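You operate a simulated robot arm through the tools that you are given. There is no shell and no other tool.

Carry out the task below with a simulated robot arm. There is one attempt and no reset: what you move stays moved.

JOB
Polish the frosted foot of the blue glass block and set it on the dark green mat.
Fine: the drip is running; lift the dust cover and leave it up, switch on, and end with polisher and drip tap off; the other blocks stay frosted. Set down upright: what you pick out.

It is judged by the outcome, as a careful person would: the job done as asked, and still so three seconds after it is handed in. It fails if anything else is knocked over, pushed out of place, dropped, spilled or broken. Lids that push on must go on centred and level and be pressed home; caps that screw on are set level and turned clockwise until they are tight.

ROBOT AND FRAMES
A 6-joint arm with a two-finger parallel gripper, fixed in place. Base frame: the origin is at the foot of the arm, x ahead of it, y to its left, z up; the work surface is at about z = 85. Lengths are in cm, angles in rad, forces in N, time in s.
With the tool pointing down near the work surface it reaches from about 58 to 94 cm from the base axis. Its first joint turns from -2.601 to 2.601 rad. Payload 3.43 kg.
The tool frame sits at the grasp point between the pads (the TCP): z along the fingers, y along the line on which they close. The tips reach 3.4 cm beyond it. Largest opening 12.8 cm; finger width 2.4, thickness 1.2; the body of the gripper, 4.8 by 13 cm, starts 9.6 cm behind the TCP.
Orientation is that of the tool frame in the base frame, as a unit quaternion [w, x, y, z]. With the fingers straight down and closing along the base's y, the tool's x points along the base's -x, its y along +y and its z along -z.

CONTROLS
- The arm moves only by the tool apply_moves. Its argument "commands" is a list of rows, each a list of 6 numbers: the shift along the tool's x, y, z in units of 200 mm (1.0 is 200 mm), then the turn, a rotation vector about the tool's x, y, z in units of 60 degrees (1.0 is 60 degrees). In form: [[tx, ty, tz, wx, wy, wz], ...]. A call has 1 to 20 rows; each row is the pose to reach, as a shift and turn from the pose commanded when the call began, along the tool's axes at that moment. "claw" is the finger opening in mm, from 0 to 128, set as the call begins (left out, the last holds). A call with a number of a shift or a turn outside -1 to 1 is refused whole. A row lasts 0.2 s, in which the tool goes at most 5 cm and 0.15 rad; a call with a longer step from one row to the next is refused whole, and so is a gripper value outside its range. Where a pose cannot be reached the arm comes as near as it can. A force on the tool above 40 N (or 10 N above the force at the start of the call, whichever is more), or a blocked arm, ends the call early, and 0.2 s more pass. Each finger travels about 10.8 cm/s and halts on what it meets, pressing with about 33 N; the grip force reading is that of the motor and also rises with nothing between the fingers. The clock runs only during rows and for 0.2 s after the last one: add rows that repeat a pose to give the fingers time. It gives the time, the measured TCP pose, the force on the tool (base axes), the opening and the grip force at its end, in the units of the frame above (readings bear some noise), with the torque about the TCP (base axes, N m) and any sound that the robot's microphone picked up.
- Cameras (640 x 400 px; columns grow to the right, rows downward): "scene" is fixed at [4.93, 65.1, 168.5]; the picture's right is [0.20, -0.98, 0.00], its down [-0.84, -0.17, -0.51] and it looks along [0.50, 0.10, -0.86] (base axes); focal length 294 px, centre (320, 200). "wrist" rides on the gripper at [7.6, -1.1, -16] in the tool frame; the picture's right is [0.15, 0.99, 0.00], its down [-0.88, 0.13, -0.46] and it looks along [-0.45, 0.07, 0.89] (tool axes); focal length 234 px, centre (320, 200). There is no depth. A picture from a camera that has moved, and an enlarged one, comes with that camera's place and axes in the base frame and with its lens.
- capture(camera): a new picture of that camera. The clock stands still meanwhile.
- slide_trunk(by): slides the trunk up (or, below 0, down) by that many cm; the arm rides with it, the base frame stays. It gives what a move gives, with no picture.
- enlarge(camera, box): a new picture of the part [left, top, right, bottom] of that camera's present view, enlarged. The clock stands still meanwhile.
- finish_job(): hands the job in; it is judged then, once.

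Places have to be worked out from the pictures, the camera data and where the tool is seen. Open the gripper and draw the arm clear of the work before you hand the job in, unless the task says otherwise.

The tools are called after ">>>" as a command line: name --pt "numbers of a row" for each row, then --argument value for the rest, lists and objects as JSON in quotes. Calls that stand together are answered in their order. apply_moves: Moves the arm, as the interface text tells. Its arguments: {"type":"object","properties":{"commands":{"type":"array","items":{"type":"array","items":{"type":"number"}}},"claw":{"type":"number"}},"required":["commands"]} The other tools are called the same way: slide_trunk (by) slides the trunk up or down; capture (camera) takes a picture; enlarge (camera, box) takes an enlarged picture of a part of a camera's view; finish_job () hands the job in.

At the start:

```text
clock: 0.0
tcp_pos: [46.54, 50.36, 129.76]
tcp_rot: [0.001, -0.001, 1.0, 0.001]
contact_force: [0.6, -0.5, 0.3]
torque: [-0.01, 0.01, -0.02]
gripper_width: 12.8
grip_force: 0.0
trunk travel left (down, up): [-71.0, 0.0]
```

scene: 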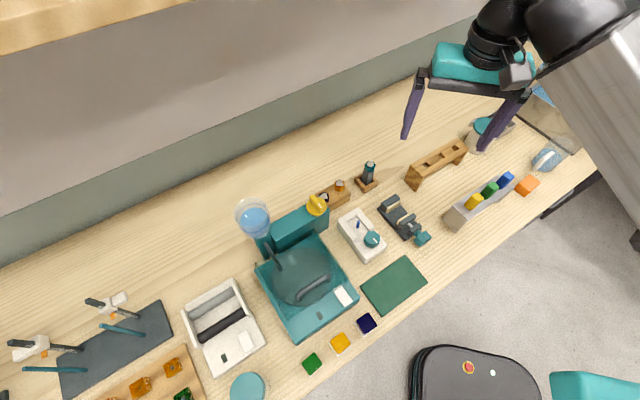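
wrist: 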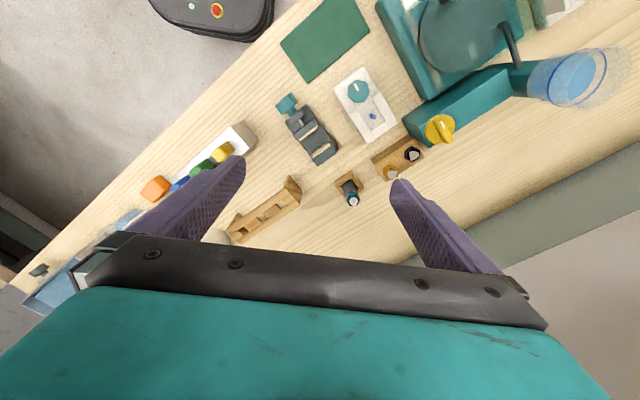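

The overview shows a teal polishing machine with a dust cover, a drip reservoir, a green mat and several small blocks. I'll look closer before moving anything.

>>> enlarge --camera "scene" --box '[230, 180, 390, 280]'

>>> enlarge --camera "scene" --box '[240, 240, 440, 380]'

>>> enlarge --camera "scene" --box '[0, 270, 280, 400]'

>>> enlarge --camera "scene" --box '[330, 120, 570, 270]'

```text
4.00 times, centred on (310, 230) of scene
camera zoom: at [4.93, 65.1, 168.5], right [0.2, -0.98, 0.0], down [-0.84, -0.17, -0.51], along [0.5, 0.1, -0.86], focal length 1176 px, centre (360, 80)
```

zoom: 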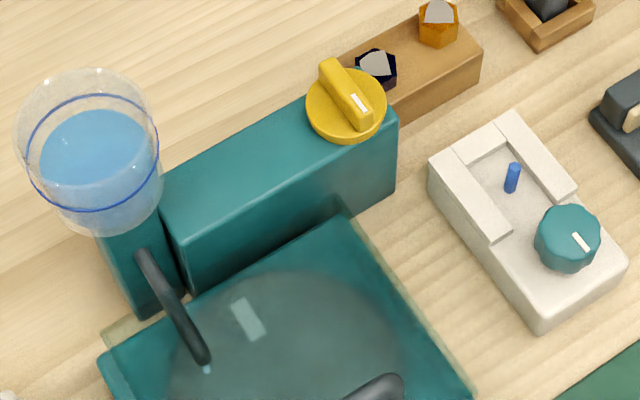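

```text
2.86 times, centred on (340, 310) of scene
camera zoom: at [4.93, 65.1, 168.5], right [0.2, -0.98, 0.0], down [-0.84, -0.17, -0.51], along [0.5, 0.1, -0.86], focal length 840 px, centre (263, -114)
```

zoom: 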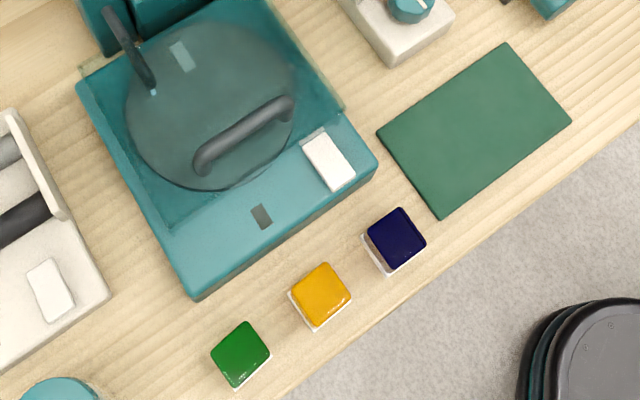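

```text
2.29 times, centred on (140, 335) of scene
camera zoom: at [4.93, 65.1, 168.5], right [0.2, -0.98, 0.0], down [-0.84, -0.17, -0.51], along [0.5, 0.1, -0.86], focal length 672 px, centre (731, -109)
```

zoom: 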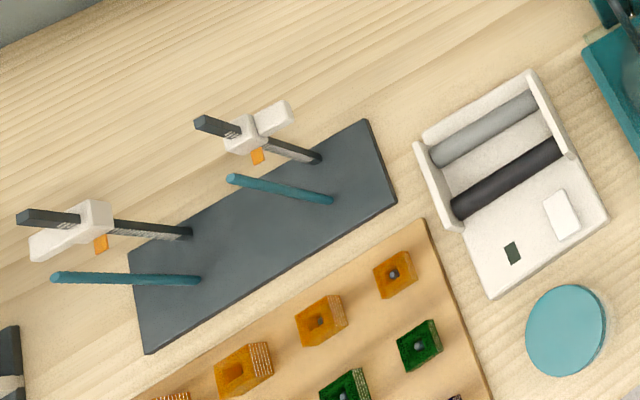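

```text
2.67 times, centred on (450, 195) of scene
camera zoom: at [4.93, 65.1, 168.5], right [0.2, -0.98, 0.0], down [-0.84, -0.17, -0.51], along [0.5, 0.1, -0.86], focal length 784 px, centre (-27, 213)
```

zoom: 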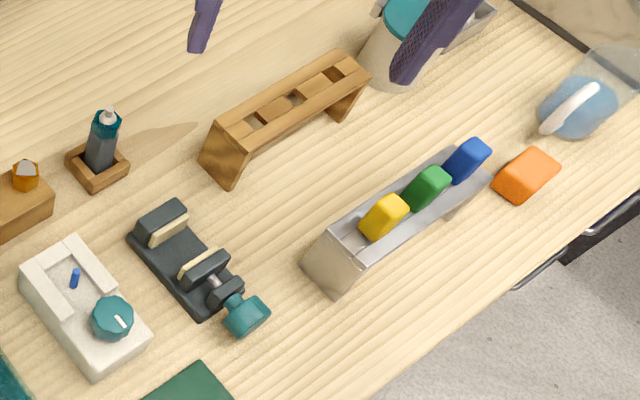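

The machine sits rotated about 45° to the base axes, with its front facing the robot. The cover handle lies near (22, 70) and the yellow knob near (41, 73). I'll yaw the tool by 45° and move at height above the front of the machine for a closer look.

>>> apply_moves --pt "0.12 0.075 0 0 0 -0.09375" --pt "0.24 0.15 0 0 0 -0.1875" --pt "0.36 0.225 0 0 0 -0.28125" --pt "0.48 0.3 0 0 0 -0.375" --pt "0.6 0.375 0 0 0 -0.46875" --pt "0.72 0.45 0 0 0 -0.5625" --pt "0.84 0.525 0 0 0 -0.65625" --pt "0.96 0.6 0 0 0 -0.75" --pt "0.96 0.6 0 0 0 -0.75"

>>> capture --camera "wrist"

>>> capture --camera "scene"

```text
clock: 0.8
tcp_pos: [40.19, 54.34, 129.65]
tcp_rot: [0.001, -0.117, 0.993, 0.004]
contact_force: [-8.8, 12.1, 1.2]
torque: [-2.09, -1.41, -1.26]
gripper_width: 12.81
grip_force: 0.0
trunk travel left (down, up): [-71.0, 0.0]
stopped in row 3: the force on the tool passed its limit at 65 N (the readings are from after the stop); the commanded pose is now the measured one
```

```text
taken
camera wrist: at [33.01, 51.29, 145.56], right [-0.37, 0.93, 0.01], down [0.83, 0.33, 0.46], along [0.42, 0.18, -0.89], focal length 234 px, centre (320, 200)
```

wrist: 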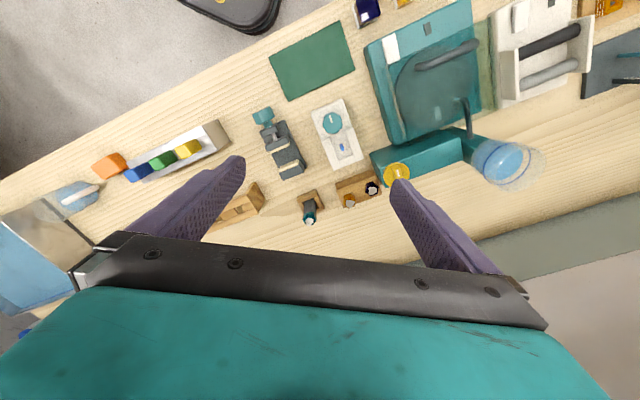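

```text
taken
```

scene: 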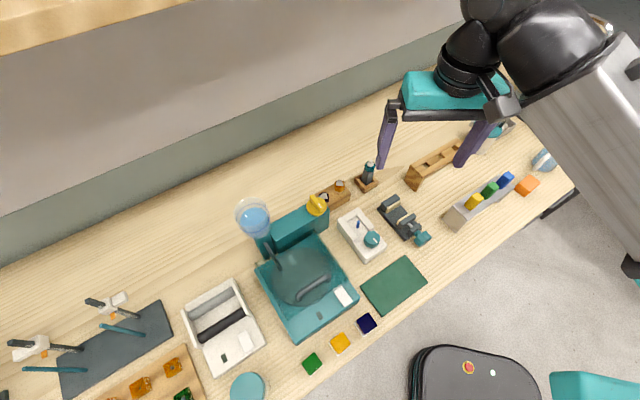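

The call stopped early with a force reading while nothing in view is near the fingers. I'll hold the pose for a moment to see if the force persists or was only dynamic.

>>> apply_moves --pt "0 0 0 0 0 0" --pt "0 0 0 0 0 0"

>>> enlarge --camera "scene" --box '[360, 0, 640, 180]'

>>> enlarge --camera "wrist" --box '[300, 0, 600, 200]'

```text
clock: 1.4
tcp_pos: [40.18, 54.41, 129.65]
tcp_rot: [0.002, -0.118, 0.993, 0.004]
contact_force: [-11.9, 20.7, -0.2]
torque: [-3.47, -2.15, -2.07]
gripper_width: 12.79
grip_force: 0.1
trunk travel left (down, up): [-71.0, 0.0]
```

```text
2.22 times, centred on (500, 90) of scene
camera zoom: at [4.93, 65.1, 168.5], right [0.2, -0.98, 0.0], down [-0.84, -0.17, -0.51], along [0.5, 0.1, -0.86], focal length 653 px, centre (-80, 444)
```

zoom: 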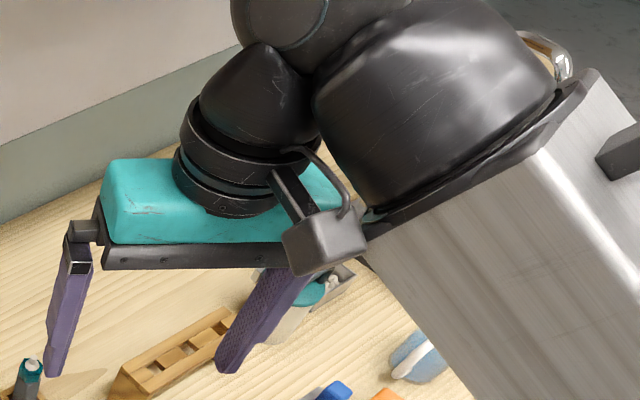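

```text
2.00 times, centred on (450, 100) of wrist
camera zoom: at [33.02, 51.3, 145.55], right [-0.37, 0.93, 0.01], down [0.83, 0.33, 0.46], along [0.42, 0.18, -0.89], focal length 468 px, centre (60, 400)
```

zoom: 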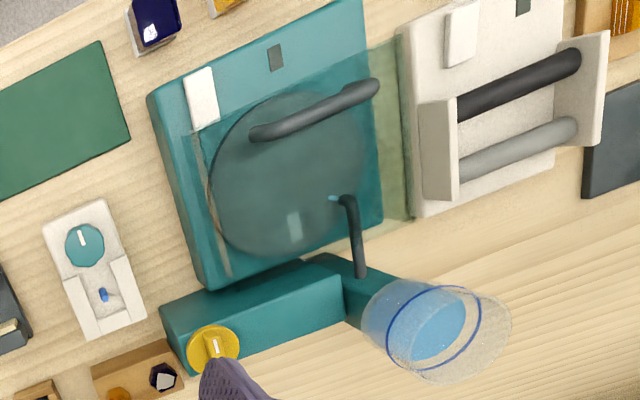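

The close view shows the wrist camera housing touching the arm's own link, so the force is a self-collision. Turning the tool the other way brings the camera out to the side, with the fingers closing along the bench-depth direction that I need for the handle.

>>> apply_moves --pt "0 0 0 0 0 0.12" --pt "0 0 0 0 0 0.24" --pt "0 0 0 0 0 0.36" --pt "0 0 0 0 0 0.48" --pt "0 0 0 0 0 0.6" --pt "0 0 0 0 0 0.72" --pt "0 0 0 0 0 0.84" --pt "0 0 0 0 0 0.977" --pt "0 0 0 0 0 0.977"

>>> capture --camera "wrist"

>>> capture --camera "scene"

```text
clock: 3.4
tcp_pos: [40.22, 54.4, 129.64]
tcp_rot: [0.0, 0.383, 0.924, 0.004]
contact_force: [0.5, -0.2, -0.3]
torque: [-0.02, -0.03, -0.02]
gripper_width: 12.83
grip_force: 0.1
trunk travel left (down, up): [-71.0, 0.0]
```

```text
taken
camera wrist: at [34.02, 58.74, 145.61], right [0.6, 0.8, 0.01], down [0.71, -0.54, 0.45], along [0.37, -0.27, -0.89], focal length 234 px, centre (320, 200)
```

wrist: 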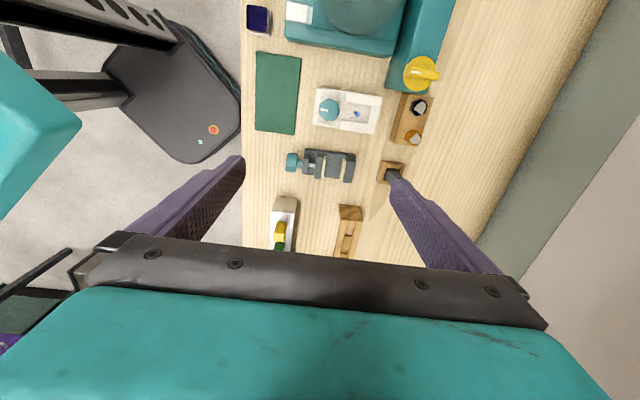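

```text
taken
```

scene: 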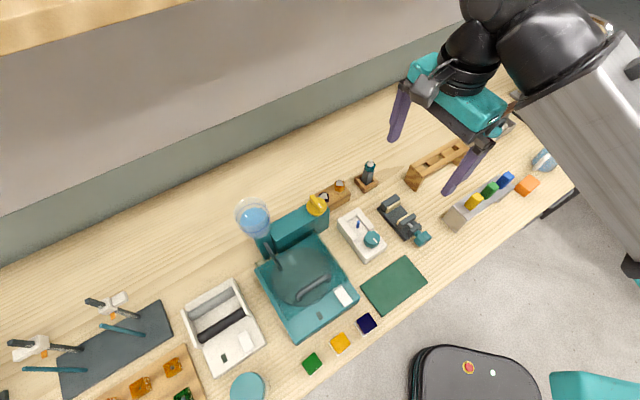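

The tool now points straight down with its y axis along the bench depth and no force on it. The reservoir top works out at about z=109, so I'll travel left at z≈128 to look down on the machine.

>>> apply_moves --pt "0.15 0 0 0 0 0" --pt "0.33 0 0 0 0 0" --pt "0.5 0 0 0 0 0" --pt "0.67 0 0 0 0 0" --pt "0.84 0 0 0 0 0" --pt "1.0 0 0 0 0 0" --pt "1.0 0 0 0 0 0"

>>> capture --camera "wrist"

```text
clock: 5.0
tcp_pos: [25.97, 68.56, 129.65]
tcp_rot: [-0.001, 0.384, 0.923, 0.003]
contact_force: [0.2, -0.4, 0.3]
torque: [0.01, 0.0, 0.02]
gripper_width: 12.81
grip_force: 0.0
trunk travel left (down, up): [-71.0, 0.0]
```

```text
taken
camera wrist: at [19.75, 72.86, 145.59], right [0.6, 0.8, 0.01], down [0.71, -0.54, 0.45], along [0.37, -0.26, -0.89], focal length 234 px, centre (320, 200)
```

wrist: 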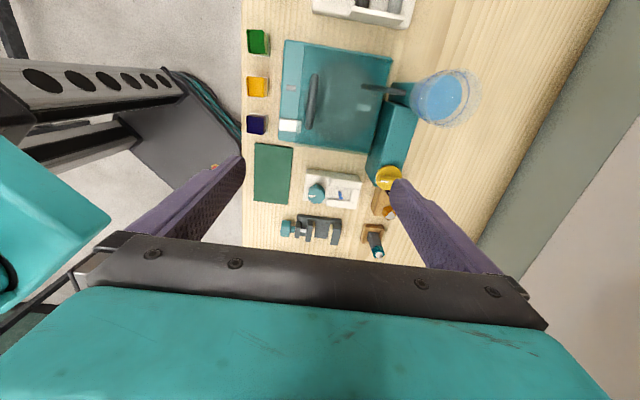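

The machine is coming into the middle of the wrist view. I'll move another 18 cm left and come down slightly, still well above the reservoir.

>>> apply_moves --pt "0.15 -0.02 0.03 0 0 0" --pt "0.33 -0.04 0.08 0 0 0" --pt "0.5 -0.06 0.14 0 0 0" --pt "0.67 -0.08 0.2 0 0 0" --pt "0.84 -0.1 0.26 0 0 0" --pt "0.95 -0.1 0.3 0 0 0" --pt "0.95 -0.1 0.3 0 0 0"

>>> capture --camera "wrist"

>>> enlarge --camera "wrist" --box '[240, 0, 500, 220]'

```text
clock: 6.6
tcp_pos: [11.39, 80.38, 123.73]
tcp_rot: [-0.001, 0.383, 0.924, 0.004]
contact_force: [0.9, 0.3, 0.8]
torque: [-0.01, -0.02, -0.02]
gripper_width: 12.82
grip_force: 0.1
trunk travel left (down, up): [-71.0, 0.0]
```

```text
taken
camera wrist: at [5.14, 84.74, 139.71], right [0.6, 0.8, 0.01], down [0.71, -0.53, 0.45], along [0.37, -0.27, -0.89], focal length 234 px, centre (320, 200)
```

wrist: 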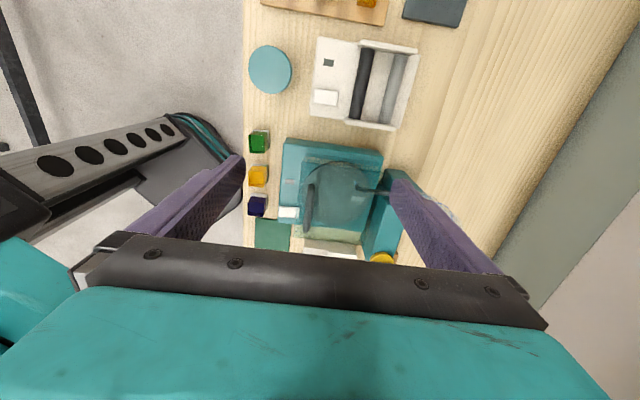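

```text
1.82 times, centred on (370, 110) of wrist
camera zoom: at [5.14, 84.74, 139.71], right [0.6, 0.8, 0.01], down [0.71, -0.53, 0.45], along [0.37, -0.27, -0.89], focal length 426 px, centre (229, 364)
```

zoom: 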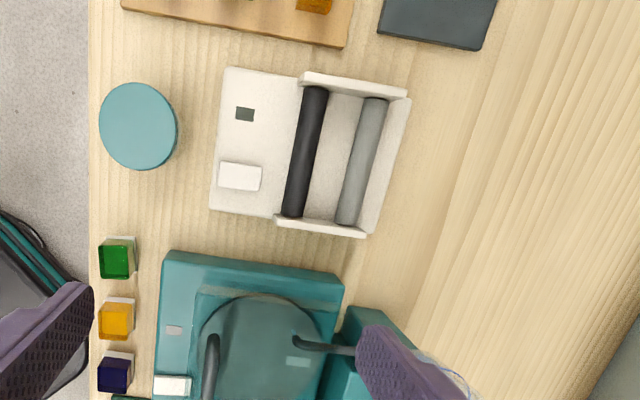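

The gripper hides the machine from here, since things beneath the tool fall behind it. I'll go back right to about t=-29 along the bench and lower towards z=115, which should put the machine in the upper half of the view.

>>> apply_moves --pt "-0.15 -0.05 0.05 0 0 0" --pt "-0.33 -0.1 0.12 0 0 0" --pt "-0.5 -0.15 0.2 0 0 0" --pt "-0.67 -0.2 0.3 0 0 0" --pt "-0.84 -0.25 0.4 0 0 0" --pt "-0.98 -0.25 0.45 0 0 0" --pt "-0.98 -0.25 0.45 0 0 0"

>>> capture --camera "wrist"

>>> enlarge --camera "wrist" --box '[240, 0, 560, 200]'

```text
clock: 8.2
tcp_pos: [21.78, 63.38, 114.78]
tcp_rot: [0.0, 0.383, 0.924, 0.004]
contact_force: [0.6, 0.2, -0.4]
torque: [0.01, 0.02, 0.01]
gripper_width: 12.8
grip_force: 0.0
trunk travel left (down, up): [-71.0, 0.0]
```

```text
taken
camera wrist: at [15.49, 67.65, 130.69], right [0.6, 0.8, 0.01], down [0.71, -0.53, 0.45], along [0.37, -0.27, -0.89], focal length 234 px, centre (320, 200)
```

wrist: 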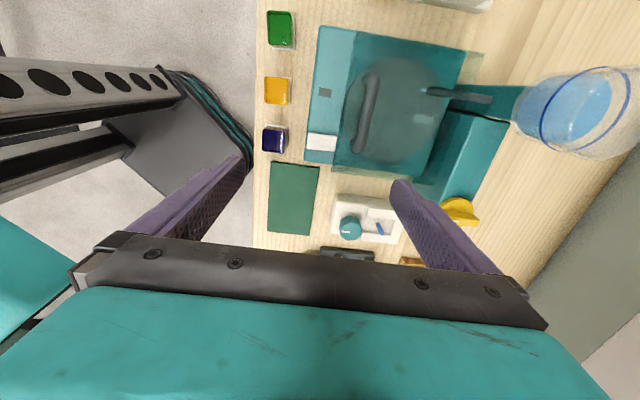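

```text
2.00 times, centred on (400, 100) of wrist
camera zoom: at [15.49, 67.65, 130.69], right [0.6, 0.8, 0.01], down [0.71, -0.53, 0.45], along [0.37, -0.27, -0.89], focal length 468 px, centre (160, 400)
```

zoom: 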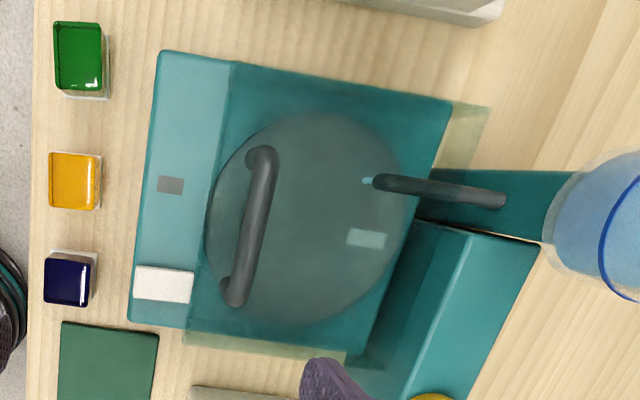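

The cover is a clear box with a bar handle parallel to the front, and the drip spout seems to reach over the wheel. I need a side view to judge heights and the hinge, so I'll shift right and pitch the tool to look left along the bench.

>>> apply_moves --pt "-0.15 0.05 0 0 0.0 0" --pt "-0.3 0.1 0 0 0.1 0" --pt "-0.45 0.15 0 0 0.2 0" --pt "-0.6 0.2 0 0 0.3 0" --pt "-0.75 0.25 0 0 0.4 0" --pt "-0.85 0.3 0 0 0.52 0" --pt "-0.95 0.35 0 0 0.64 0" --pt "-1.0 0.39 0 0 0.75 0" --pt "-1.0 0.39 0 0 0.75 0"

>>> capture --camera "wrist"

>>> enlarge --camera "wrist" --box '[200, 20, 520, 220]'

```text
clock: 10.2
tcp_pos: [41.32, 54.71, 114.65]
tcp_rot: [-0.355, 0.352, 0.853, 0.15]
contact_force: [-0.6, 0.3, 0.2]
torque: [0.0, 0.02, 0.01]
gripper_width: 12.8
grip_force: 0.0
trunk travel left (down, up): [-71.0, 0.0]
```

```text
taken
camera wrist: at [44.62, 49.45, 131.14], right [0.63, 0.77, 0.11], down [0.76, -0.57, -0.31], along [-0.17, 0.28, -0.95], focal length 234 px, centre (320, 200)
```

wrist: 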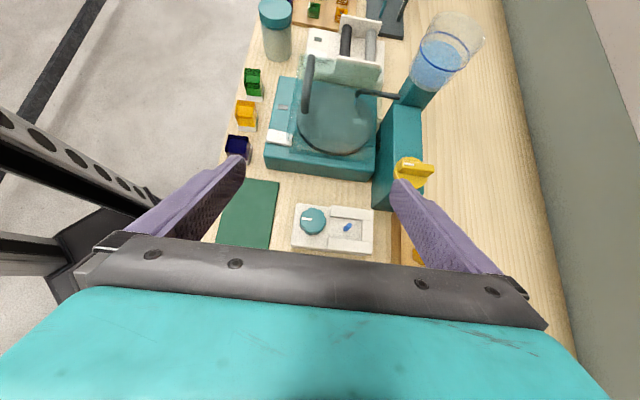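

```text
2.00 times, centred on (360, 120) of wrist
camera zoom: at [44.62, 49.45, 131.14], right [0.63, 0.77, 0.11], down [0.76, -0.57, -0.31], along [-0.17, 0.28, -0.95], focal length 468 px, centre (240, 360)
```

zoom: 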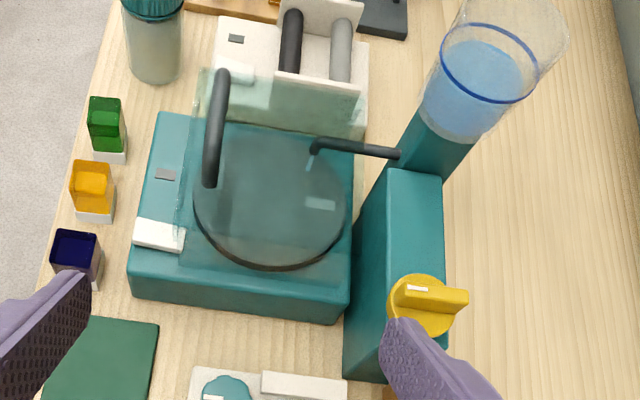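

The side view gives a useful sense of the cover and spout. I'll enlarge that region further to see whether the spout passes under or over the cover and where its edges are.

>>> enlarge --camera "wrist" --box '[260, 40, 430, 146]'

>>> enlarge --camera "wrist" --box '[260, 100, 430, 206]'

>>> enlarge --camera "scene" --box '[240, 190, 368, 270]'

>>> enlarge --camera "scene" --box '[244, 230, 372, 350]'

```text
3.76 times, centred on (345, 93) of wrist
camera zoom: at [44.62, 49.45, 131.14], right [0.63, 0.77, 0.11], down [0.76, -0.57, -0.31], along [-0.17, 0.28, -0.95], focal length 882 px, centre (226, 603)
```

zoom: 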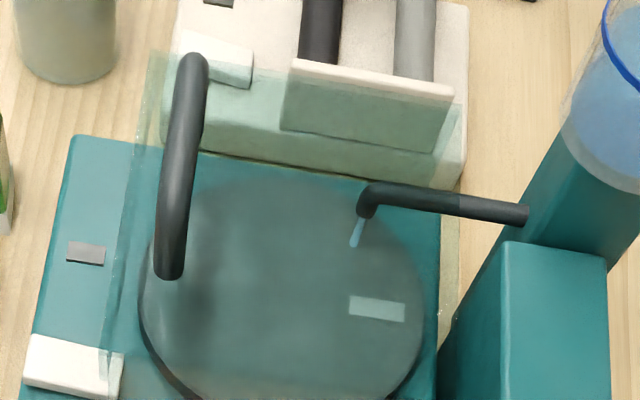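

```text
3.76 times, centred on (345, 153) of wrist
camera zoom: at [44.62, 49.45, 131.14], right [0.63, 0.77, 0.11], down [0.76, -0.57, -0.31], along [-0.17, 0.28, -0.95], focal length 882 px, centre (226, 377)
```

zoom: 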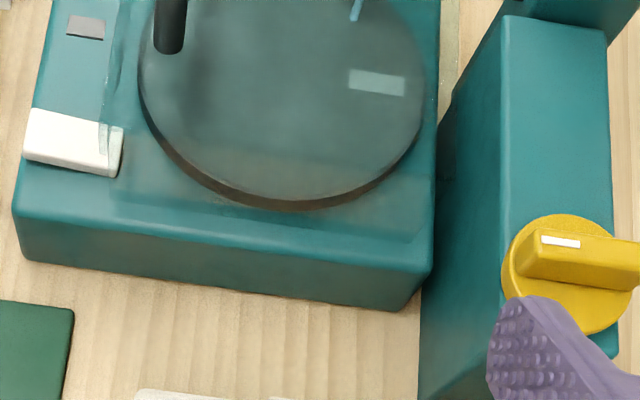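

```text
5.00 times, centred on (304, 230) of scene
camera zoom: at [4.93, 65.1, 168.5], right [0.2, -0.98, 0.0], down [-0.84, -0.17, -0.51], along [0.5, 0.1, -0.86], focal length 1469 px, centre (400, 50)
```

zoom: 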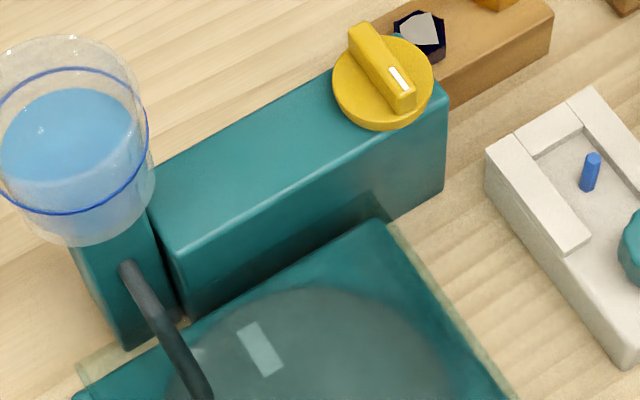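

```text
3.33 times, centred on (308, 290) of scene
camera zoom: at [4.93, 65.1, 168.5], right [0.2, -0.98, 0.0], down [-0.84, -0.17, -0.51], along [0.5, 0.1, -0.86], focal length 980 px, centre (360, -100)
```

zoom: 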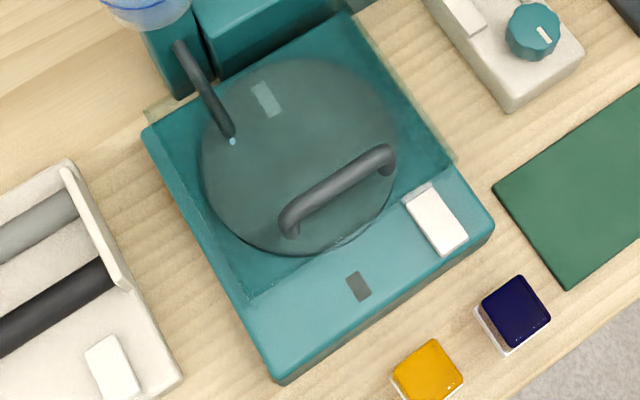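

Triangulating between the two wrist views puts the cover top at z≈98, from n≈62.5 to 78.5 along the depth axis. The handle bar is at z≈101, and the spout at z≈96 runs underneath the cover. I'll zoom in on the switch, the knob and the blue block.

>>> enlarge --camera "wrist" --box '[225, 115, 305, 165]'

>>> enlarge --camera "wrist" --box '[380, 140, 460, 190]'

>>> enlarge --camera "scene" --box '[330, 275, 394, 335]'

>>> enlarge --camera "scene" --box '[290, 185, 354, 225]'

```text
8.00 times, centred on (265, 140) of wrist
camera zoom: at [44.62, 49.45, 131.14], right [0.63, 0.77, 0.11], down [0.76, -0.57, -0.31], along [-0.17, 0.28, -0.95], focal length 1873 px, centre (760, 680)
```

zoom: 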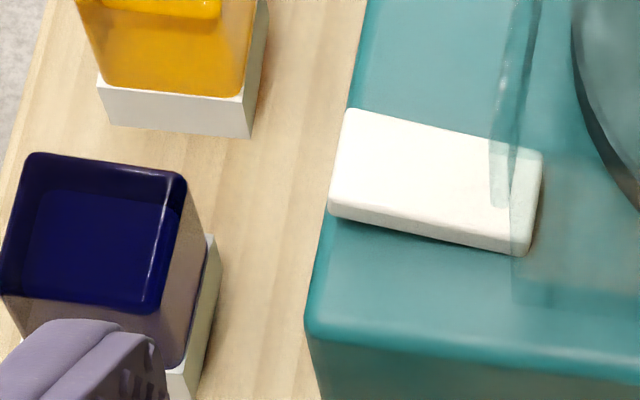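

```text
8.00 times, centred on (420, 165) of wrist
camera zoom: at [44.62, 49.45, 131.14], right [0.63, 0.77, 0.11], down [0.76, -0.57, -0.31], along [-0.17, 0.28, -0.95], focal length 1873 px, centre (-480, 480)
```

zoom: 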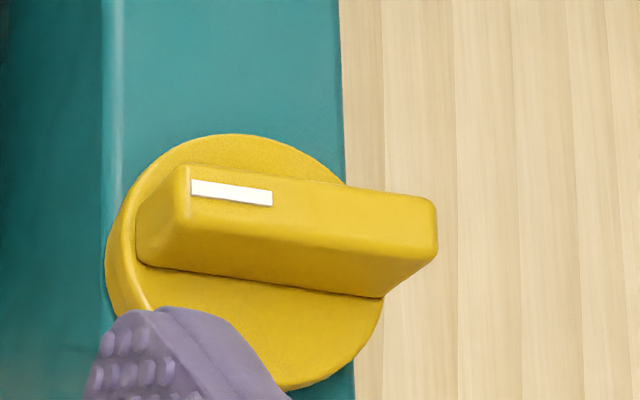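

```text
6.67 times, centred on (362, 305) of scene
camera zoom: at [4.93, 65.1, 168.5], right [0.2, -0.98, 0.0], down [-0.84, -0.17, -0.51], along [0.5, 0.1, -0.86], focal length 1959 px, centre (40, -500)
```

zoom: 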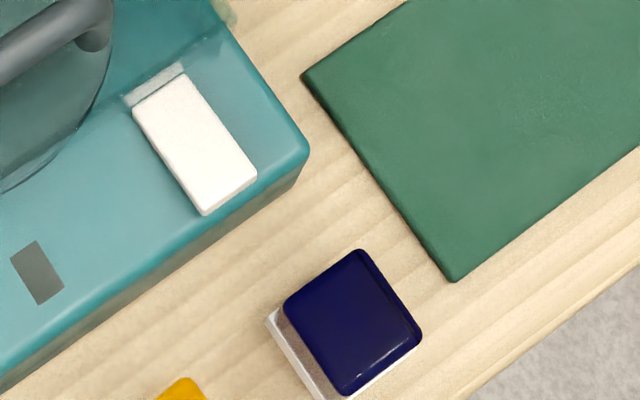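

```text
10.00 times, centred on (322, 205) of scene
camera zoom: at [4.93, 65.1, 168.5], right [0.2, -0.98, 0.0], down [-0.84, -0.17, -0.51], along [0.5, 0.1, -0.86], focal length 2939 px, centre (300, 150)
```

zoom: 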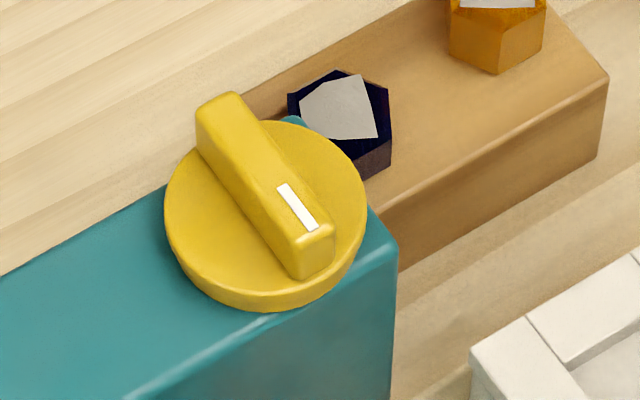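

The raised end of the white rocker is its back end, next to the cover, and the yellow tap's pointer faces forward. I'll bring the tool back to vertical and hover above the handle bar, around n=64.8, t=-32.

>>> apply_moves --pt "0.087 -0.02 0.112 0 -0.09 0" --pt "0.175 -0.039 0.2235 0 -0.19 0" --pt "0.262 -0.0585 0.335 0 -0.28 0" --pt "0.35 -0.078 0.447 0 -0.375 0" --pt "0.437 -0.0975 0.559 0 -0.47 0" --pt "0.524 -0.117 0.67 0 -0.56 0" --pt "0.612 -0.1365 0.782 0 -0.655 0" --pt "0.699 -0.156 0.894 0 -0.75 0" --pt "0.699 -0.156 0.894 0 -0.75 0" --claw 50

>>> capture --camera "wrist"

>>> capture --camera "scene"

```text
clock: 12.2
tcp_pos: [23.08, 68.2, 111.94]
tcp_rot: [0.0, 0.384, 0.924, 0.004]
contact_force: [-0.5, 0.4, -0.2]
torque: [0.02, -0.01, -0.04]
gripper_width: 4.98
grip_force: 0.0
trunk travel left (down, up): [-71.0, 0.0]
```

```text
taken
camera wrist: at [16.85, 72.62, 127.94], right [0.6, 0.8, 0.01], down [0.71, -0.53, 0.45], along [0.37, -0.27, -0.89], focal length 234 px, centre (320, 200)
```

wrist: 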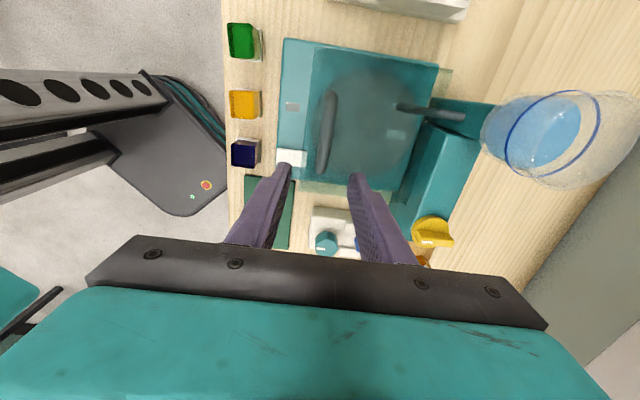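

```text
taken
```

scene: 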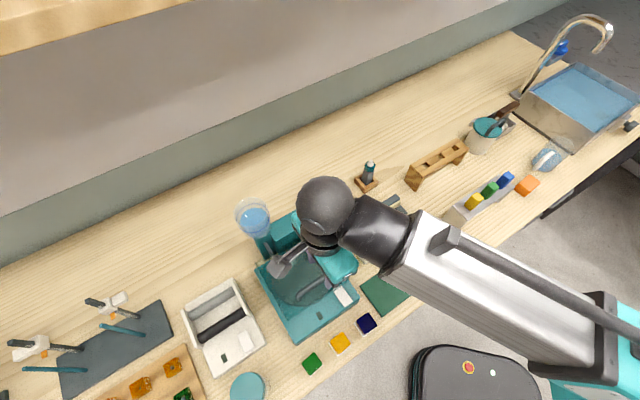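

The fingers straddle the handle in the view, with some parallax. I'll enlarge it to refine the bar's position before descending.

>>> enlarge --camera "wrist" --box '[260, 60, 420, 200]'

```text
2.86 times, centred on (340, 130) of wrist
camera zoom: at [16.85, 72.62, 127.94], right [0.6, 0.8, 0.01], down [0.71, -0.53, 0.45], along [0.37, -0.27, -0.89], focal length 669 px, centre (263, 400)
```

zoom: 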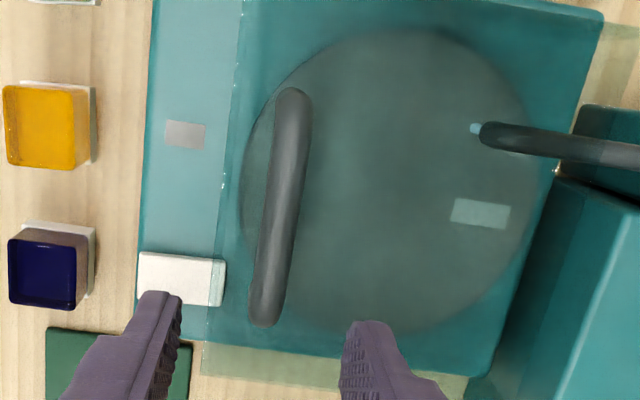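

The bar sits at n≈65.0, z≈100.5, running from about t=-38 to t=-30. I'll shift slightly to line up, then descend slowly until the fingertips are just above the cover top on either side of the bar.

>>> apply_moves --pt "0.03 0.012 0.0 0 0 0" --pt "0.055 0.023 0.1 0 0 0" --pt "0.055 0.023 0.2 0 0 0" --pt "0.055 0.023 0.3 0 0 0" --pt "0.055 0.023 0.38 0 0 0" --pt "0.055 0.023 0.42 0 0 0" --pt "0.055 0.023 0.45 0 0 0" --pt "0.055 0.023 0.45 0 0 0"

>>> capture --camera "wrist"

>>> enlarge --camera "wrist" --box '[240, 60, 440, 200]'

```text
clock: 14.0
tcp_pos: [22.71, 69.42, 103.04]
tcp_rot: [-0.001, 0.384, 0.924, 0.005]
contact_force: [-1.3, 0.2, -0.2]
torque: [-0.01, -0.02, -0.01]
gripper_width: 4.98
grip_force: 0.0
trunk travel left (down, up): [-71.0, 0.0]
```

```text
taken
camera wrist: at [16.45, 73.9, 118.95], right [0.6, 0.8, 0.01], down [0.71, -0.53, 0.45], along [0.37, -0.26, -0.89], focal length 234 px, centre (320, 200)
```

wrist: 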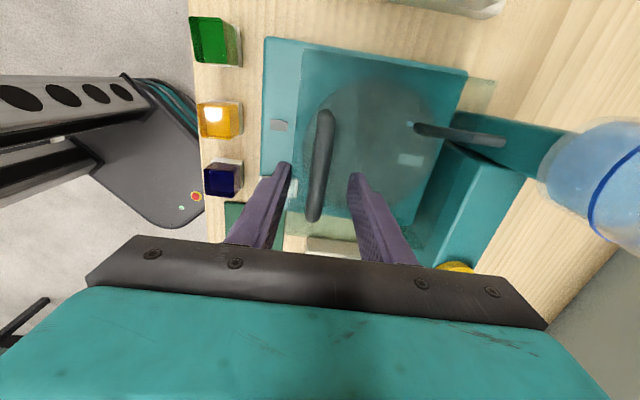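

```text
2.86 times, centred on (340, 130) of wrist
camera zoom: at [16.45, 73.9, 118.95], right [0.6, 0.8, 0.01], down [0.71, -0.53, 0.45], along [0.37, -0.26, -0.89], focal length 669 px, centre (263, 400)
```

zoom: 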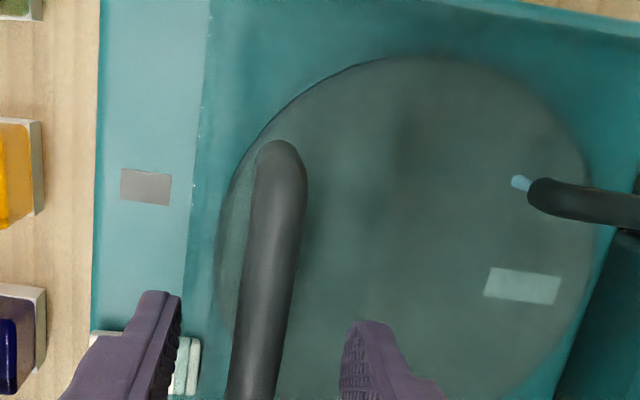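

The bar is centred between the fingers. I'll go down another 0.8 cm and then close on it.

>>> apply_moves --pt "0 0 0.02 0 0 0" --pt "0 0 0.04 0 0 0" --pt "0 0 0.04 0 0 0"

>>> apply_moves --pt "0 0 0 0 0 0" --pt "0 0 0 0 0 0" --pt "0 0 0 0 0 0" --claw 0

>>> enlarge --camera "wrist" --box '[240, 60, 440, 200]'

```text
clock: 14.8
tcp_pos: [22.68, 69.52, 102.27]
tcp_rot: [0.0, 0.384, 0.923, 0.004]
contact_force: [-0.6, -0.4, -0.1]
torque: [0.02, 0.03, 0.02]
gripper_width: 5.03
grip_force: 0.1
trunk travel left (down, up): [-71.0, 0.0]
```

```text
clock: 15.6
tcp_pos: [22.44, 69.48, 102.33]
tcp_rot: [-0.001, 0.383, 0.924, 0.004]
contact_force: [-8.0, -9.0, 1.9]
torque: [-0.31, -0.06, 0.05]
gripper_width: 1.34
grip_force: 45.2
trunk travel left (down, up): [-71.0, 0.0]
```

```text
2.86 times, centred on (340, 130) of wrist
camera zoom: at [16.29, 73.81, 118.24], right [0.6, 0.8, 0.01], down [0.71, -0.53, 0.45], along [0.37, -0.27, -0.89], focal length 669 px, centre (263, 400)
```

zoom: 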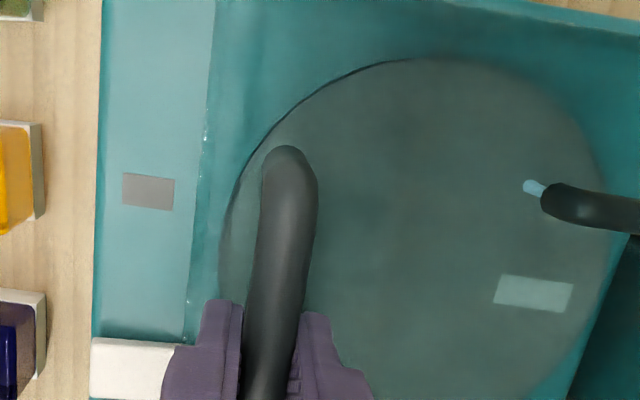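

The bar is gripped at 1.3 cm, with a small sideways preload. I'll lift by 1 cm first and read the forces to confirm that the cover swings about a hinge at the back.

>>> apply_moves --pt "0 0 -0.015 0 0 0" --pt "0 0 -0.03 0 0 0" --pt "0 0.0 -0.05 0 0 0" --pt "0 0.0 -0.05 0 0 0"

>>> enlarge --camera "wrist" --box '[220, 0, 540, 200]'

```text
clock: 16.6
tcp_pos: [22.69, 69.68, 103.23]
tcp_rot: [0.0, 0.383, 0.924, 0.005]
contact_force: [1.5, 0.4, -1.9]
torque: [-0.23, -0.21, 0.09]
gripper_width: 1.32
grip_force: 44.5
trunk travel left (down, up): [-71.0, 0.0]
```

```text
2.00 times, centred on (380, 100) of wrist
camera zoom: at [16.48, 73.97, 119.17], right [0.6, 0.8, 0.01], down [0.71, -0.54, 0.45], along [0.37, -0.26, -0.89], focal length 468 px, centre (200, 400)
```

zoom: 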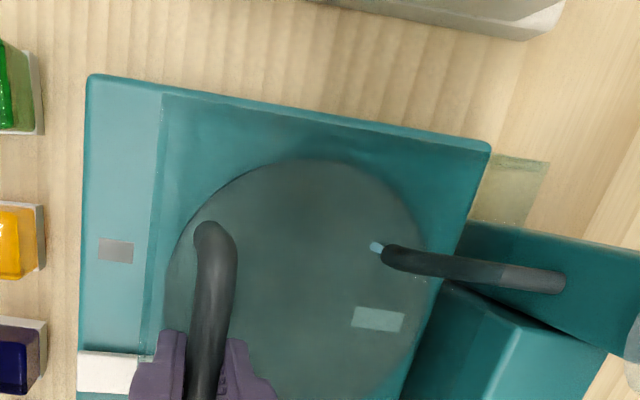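

The cover rose with almost no force and the bar moved back slightly as it rose, which fits a hinge near n=78.5, z≈97.6. I'll continue along that arc to about 45°, keeping the fingers vertical.

>>> apply_moves --pt "0 0.014 -0.041 0 0 0" --pt "0 0.028 -0.0825 0 0 0" --pt "0 0.052 -0.129 0 0 0" --pt "0 0.0765 -0.175 0 0 0" --pt "0 0.107 -0.217 0 0 0" --pt "0 0.138 -0.259 0 0 0" --pt "0 0.175 -0.296 0 0 0" --pt "0 0.212 -0.3325 0 0 0" --pt "0 0.254 -0.3635 0 0 0" --pt "0 0.2955 -0.3945 0 0 0" --pt "0 0.2955 -0.3945 0 0 0"

>>> capture --camera "wrist"

>>> capture --camera "scene"

```text
clock: 19.0
tcp_pos: [26.95, 73.94, 111.01]
tcp_rot: [-0.001, 0.383, 0.924, 0.003]
contact_force: [3.1, 10.1, -19.7]
torque: [0.3, 0.32, 0.71]
gripper_width: 1.36
grip_force: 45.0
trunk travel left (down, up): [-71.0, 0.0]
```

```text
taken
camera wrist: at [20.79, 78.3, 126.87], right [0.6, 0.8, 0.01], down [0.71, -0.53, 0.45], along [0.37, -0.27, -0.89], focal length 234 px, centre (320, 200)
```

wrist: 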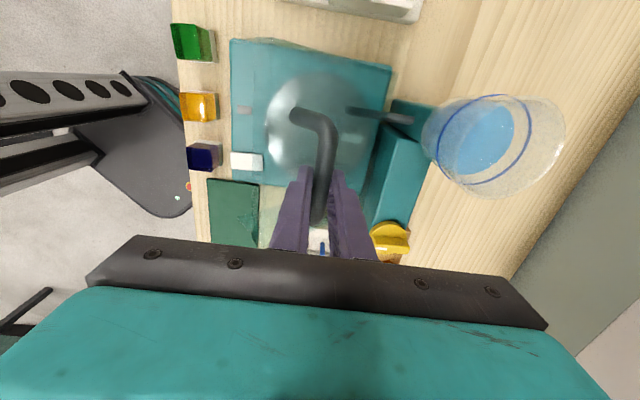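

```text
taken
```

scene: 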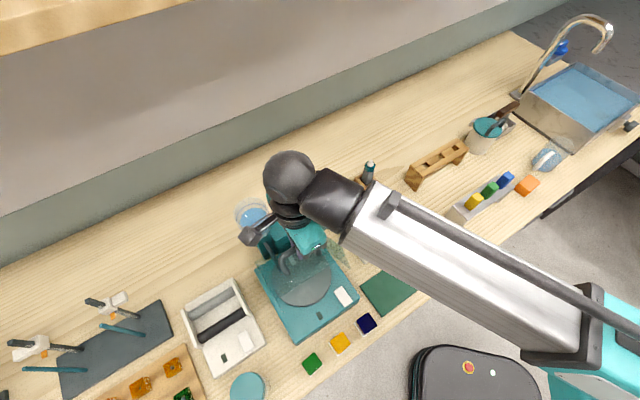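

The cover is about 42° open, but there is a downward pull of 20 N. My arc is a little too high, which suggests the hinge is lower, near z≈96.3. I'll continue on a corrected arc in smaller steps.

>>> apply_moves --pt "0 0.02 0.018 0 0 0" --pt "0 0.048 0.0215 0 0 0" --pt "0 0.097 0.001 0 0 0" --pt "0 0.1465 -0.0195 0 0 0" --pt "0 0.1465 -0.0195 0 0 0"

>>> capture --camera "wrist"

```text
clock: 20.2
tcp_pos: [28.73, 75.52, 111.99]
tcp_rot: [-0.002, 0.382, 0.924, 0.007]
contact_force: [-11.4, -5.6, 30.3]
torque: [0.12, 0.21, 0.75]
gripper_width: 1.3
grip_force: 44.3
trunk travel left (down, up): [-71.0, 0.0]
```

```text
taken
camera wrist: at [22.41, 79.85, 127.9], right [0.6, 0.8, 0.01], down [0.71, -0.54, 0.45], along [0.37, -0.26, -0.89], focal length 234 px, centre (320, 200)
```

wrist: 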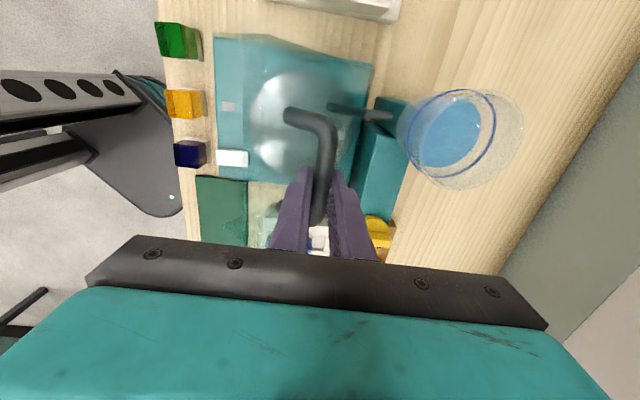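

Now the force points up by 30 N, so the true arc lies between my two estimates, with the hinge at about z=97. I'll correct upward by 0.5 cm and continue to about 70°.

>>> apply_moves --pt "0 0.0 -0.0245 0 0 0" --pt "0 0.035 -0.035 0 0 0" --pt "0 0.07 -0.044 0 0 0" --pt "0 0.07 -0.044 0 0 0"

```text
clock: 21.2
tcp_pos: [29.83, 76.62, 112.4]
tcp_rot: [-0.001, 0.384, 0.923, 0.004]
contact_force: [-2.5, -0.3, 1.8]
torque: [0.24, 0.42, 0.87]
gripper_width: 1.34
grip_force: 44.8
trunk travel left (down, up): [-71.0, 0.0]
```

Forces are near zero on this arc, so the hinge estimate is good. I'll continue to around 70° and look at the cover.

>>> apply_moves --pt "0 0.026 -0.006 0 0 0" --pt "0 0.052 -0.01 0 0 0" --pt "0 0.078 -0.0135 0 0 0" --pt "0 0.1035 -0.0155 0 0 0" --pt "0 0.1035 -0.0155 0 0 0"

>>> capture --camera "wrist"

>>> capture --camera "scene"

```text
clock: 22.4
tcp_pos: [31.3, 78.3, 112.78]
tcp_rot: [-0.001, 0.382, 0.924, 0.003]
contact_force: [-1.4, -0.9, -2.5]
torque: [0.15, 0.29, 0.96]
gripper_width: 1.34
grip_force: 45.5
trunk travel left (down, up): [-71.0, 0.0]
```

```text
taken
camera wrist: at [25.07, 82.57, 128.77], right [0.6, 0.8, 0.01], down [0.71, -0.53, 0.45], along [0.37, -0.27, -0.89], focal length 234 px, centre (320, 200)
```

wrist: 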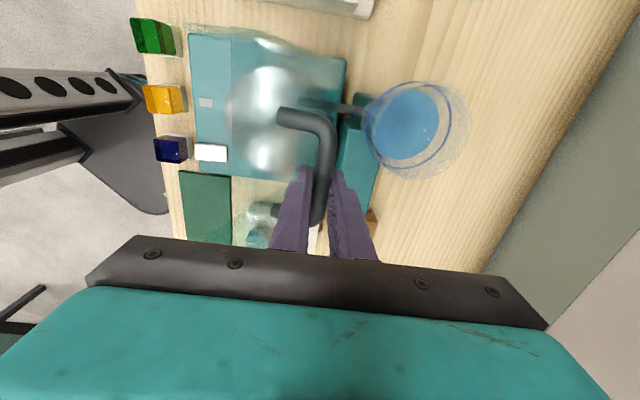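

```text
taken
```

scene: 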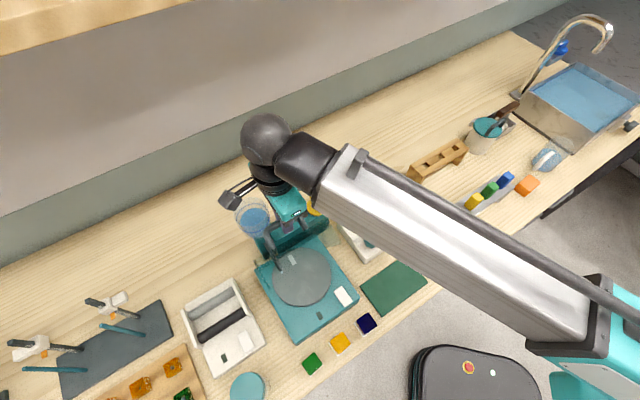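

The cover is about 72° open with negligible force. I'll carry on past vertical in small steps, watching for the hinge stop.

>>> apply_moves --pt "0 0.026 -0.001 0 0 0" --pt "0 0.053 -0.0015 0 0 0" --pt "0 0.079 -0.0005 0 0 0" --pt "0 0.105 0.0005 0 0 0" --pt "0 0.131 0.0035 0 0 0" --pt "0 0.1575 0.0065 0 0 0" --pt "0 0.1575 0.0065 0 0 0"

>>> capture --camera "wrist"

>>> capture --camera "scene"

```text
clock: 24.0
tcp_pos: [33.51, 80.5, 112.71]
tcp_rot: [0.0, 0.382, 0.924, 0.005]
contact_force: [-2.3, 2.8, 9.1]
torque: [0.36, 0.41, 0.92]
gripper_width: 1.35
grip_force: 44.9
trunk travel left (down, up): [-71.0, 0.0]
```

```text
taken
camera wrist: at [27.29, 84.75, 128.67], right [0.6, 0.8, 0.01], down [0.71, -0.54, 0.45], along [0.37, -0.26, -0.89], focal length 234 px, centre (320, 200)
```

wrist: 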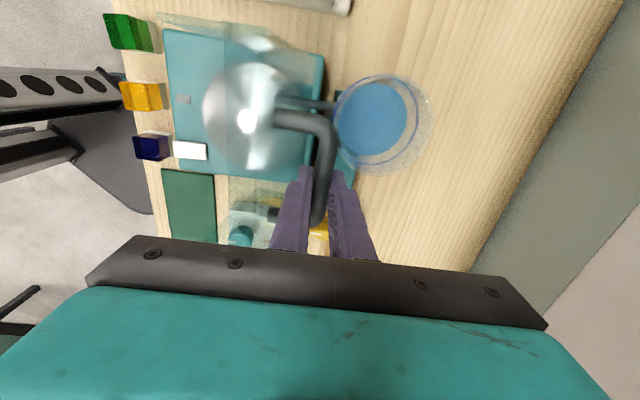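

```text
taken
```

scene: 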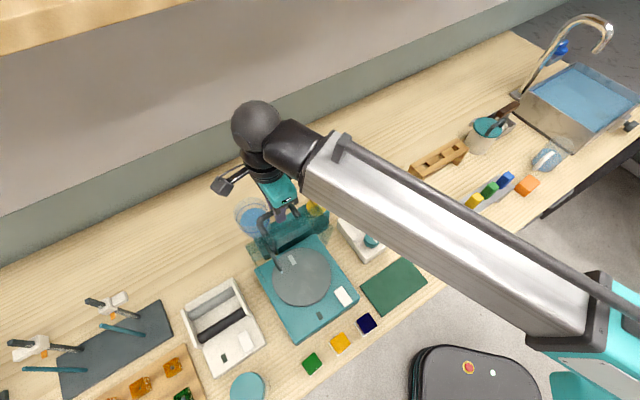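

The cover is close to vertical at about 84°, with forces still low. I'll nudge it a little past vertical and watch for the stop.

>>> apply_moves --pt "0 0.017 0.003 0 0 0" --pt "0 0.034 0.006 0 0 0" --pt "0 0.0515 0.01 0 0 0" --pt "0 0.0515 0.01 0 0 0"

>>> capture --camera "wrist"

```text
clock: 25.0
tcp_pos: [34.23, 81.1, 112.72]
tcp_rot: [-0.002, 0.383, 0.924, 0.005]
contact_force: [-1.9, 4.3, 11.6]
torque: [0.46, 0.47, 0.96]
gripper_width: 1.36
grip_force: 44.6
trunk travel left (down, up): [-71.0, 0.0]
```

```text
taken
camera wrist: at [27.97, 85.44, 128.47], right [0.6, 0.8, 0.01], down [0.71, -0.54, 0.45], along [0.37, -0.26, -0.89], focal length 234 px, centre (320, 200)
```

wrist: 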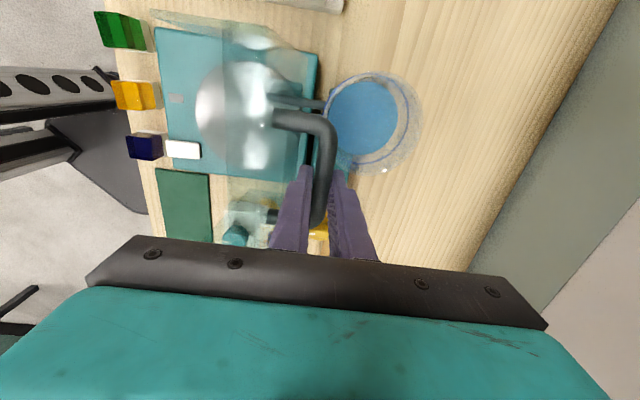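

The bar is at n≈81.5, so the cover is about vertical. I'll ease the fingers open to 3 cm while still straddling the bar, to see whether the cover holds itself; the fingers will catch it if it swings.

>>> apply_moves --pt "0 0 0 0 0 0" --pt "0 0 0 0 0 0" --pt "0 0 0 0 0 0" --pt "0 0 0 0 0 0" --claw 30

>>> enlarge --camera "wrist" --box '[150, 0, 470, 250]'

>>> enlarge --camera "scene" --box '[220, 170, 380, 290]'

```text
clock: 26.0
tcp_pos: [34.26, 81.11, 112.46]
tcp_rot: [0.0, 0.384, 0.923, 0.004]
contact_force: [1.0, -0.3, -0.8]
torque: [0.01, 0.05, 0.03]
gripper_width: 3.01
grip_force: 0.0
trunk travel left (down, up): [-71.0, 0.0]
```

```text
1.60 times, centred on (310, 125) of wrist
camera zoom: at [28.03, 85.49, 128.36], right [0.6, 0.8, 0.01], down [0.71, -0.53, 0.45], along [0.37, -0.27, -0.89], focal length 375 px, centre (336, 320)
```

zoom: 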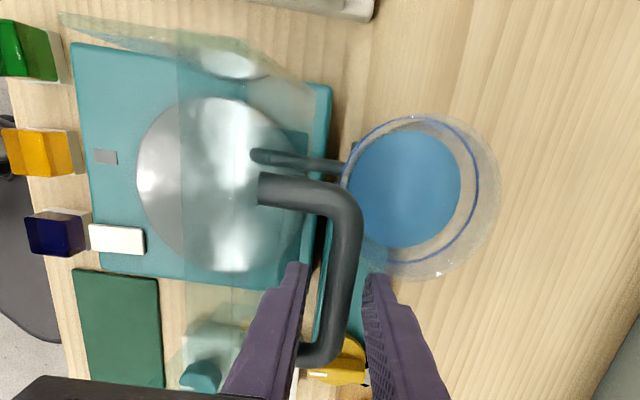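

```text
3.33 times, centred on (300, 230) of scene
camera zoom: at [4.93, 65.1, 168.5], right [0.2, -0.98, 0.0], down [-0.84, -0.17, -0.51], along [0.5, 0.1, -0.86], focal length 980 px, centre (387, 100)
```

zoom: 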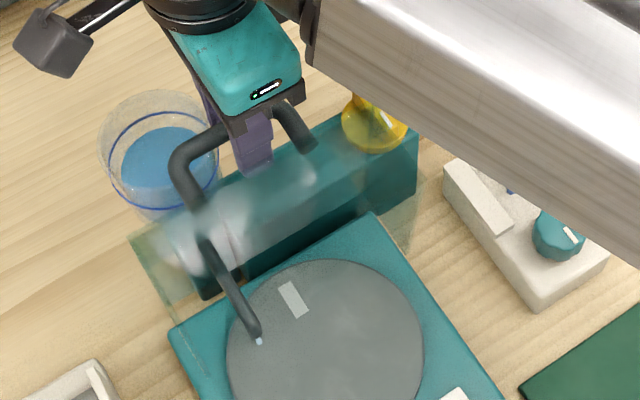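

With the fingers open and no force, the cover appears to hold by itself. I'll wait a second and compare to make sure it isn't creeping down.

>>> apply_moves --pt "0 0 0 0 0 0" --pt "0 0 0 0 0 0" --pt "0 0 0 0 0 0" --pt "0 0 0 0 0 0" --pt "0 0 0 0 0 0" --pt "0 0 0 0 0 0" --claw 36

>>> enlarge --camera "wrist" --box '[150, 0, 470, 250]'

```text
clock: 27.4
tcp_pos: [34.28, 81.19, 112.41]
tcp_rot: [0.0, 0.384, 0.923, 0.004]
contact_force: [-0.6, -3.3, -2.3]
torque: [-0.15, 0.06, -0.06]
gripper_width: 3.41
grip_force: 0.1
trunk travel left (down, up): [-71.0, 0.0]
```

```text
1.60 times, centred on (310, 125) of wrist
camera zoom: at [28.04, 85.46, 128.37], right [0.6, 0.8, 0.01], down [0.71, -0.53, 0.45], along [0.37, -0.27, -0.89], focal length 375 px, centre (336, 320)
```

zoom: 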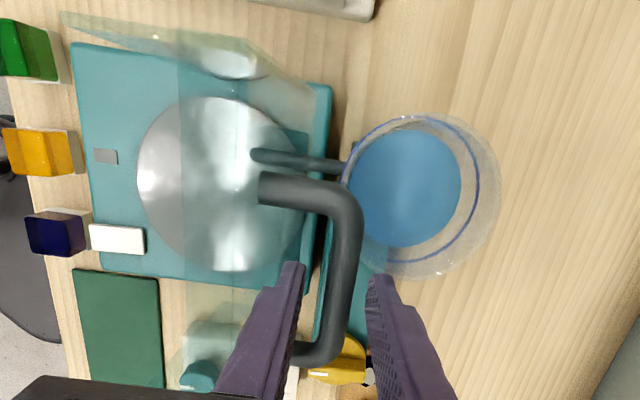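

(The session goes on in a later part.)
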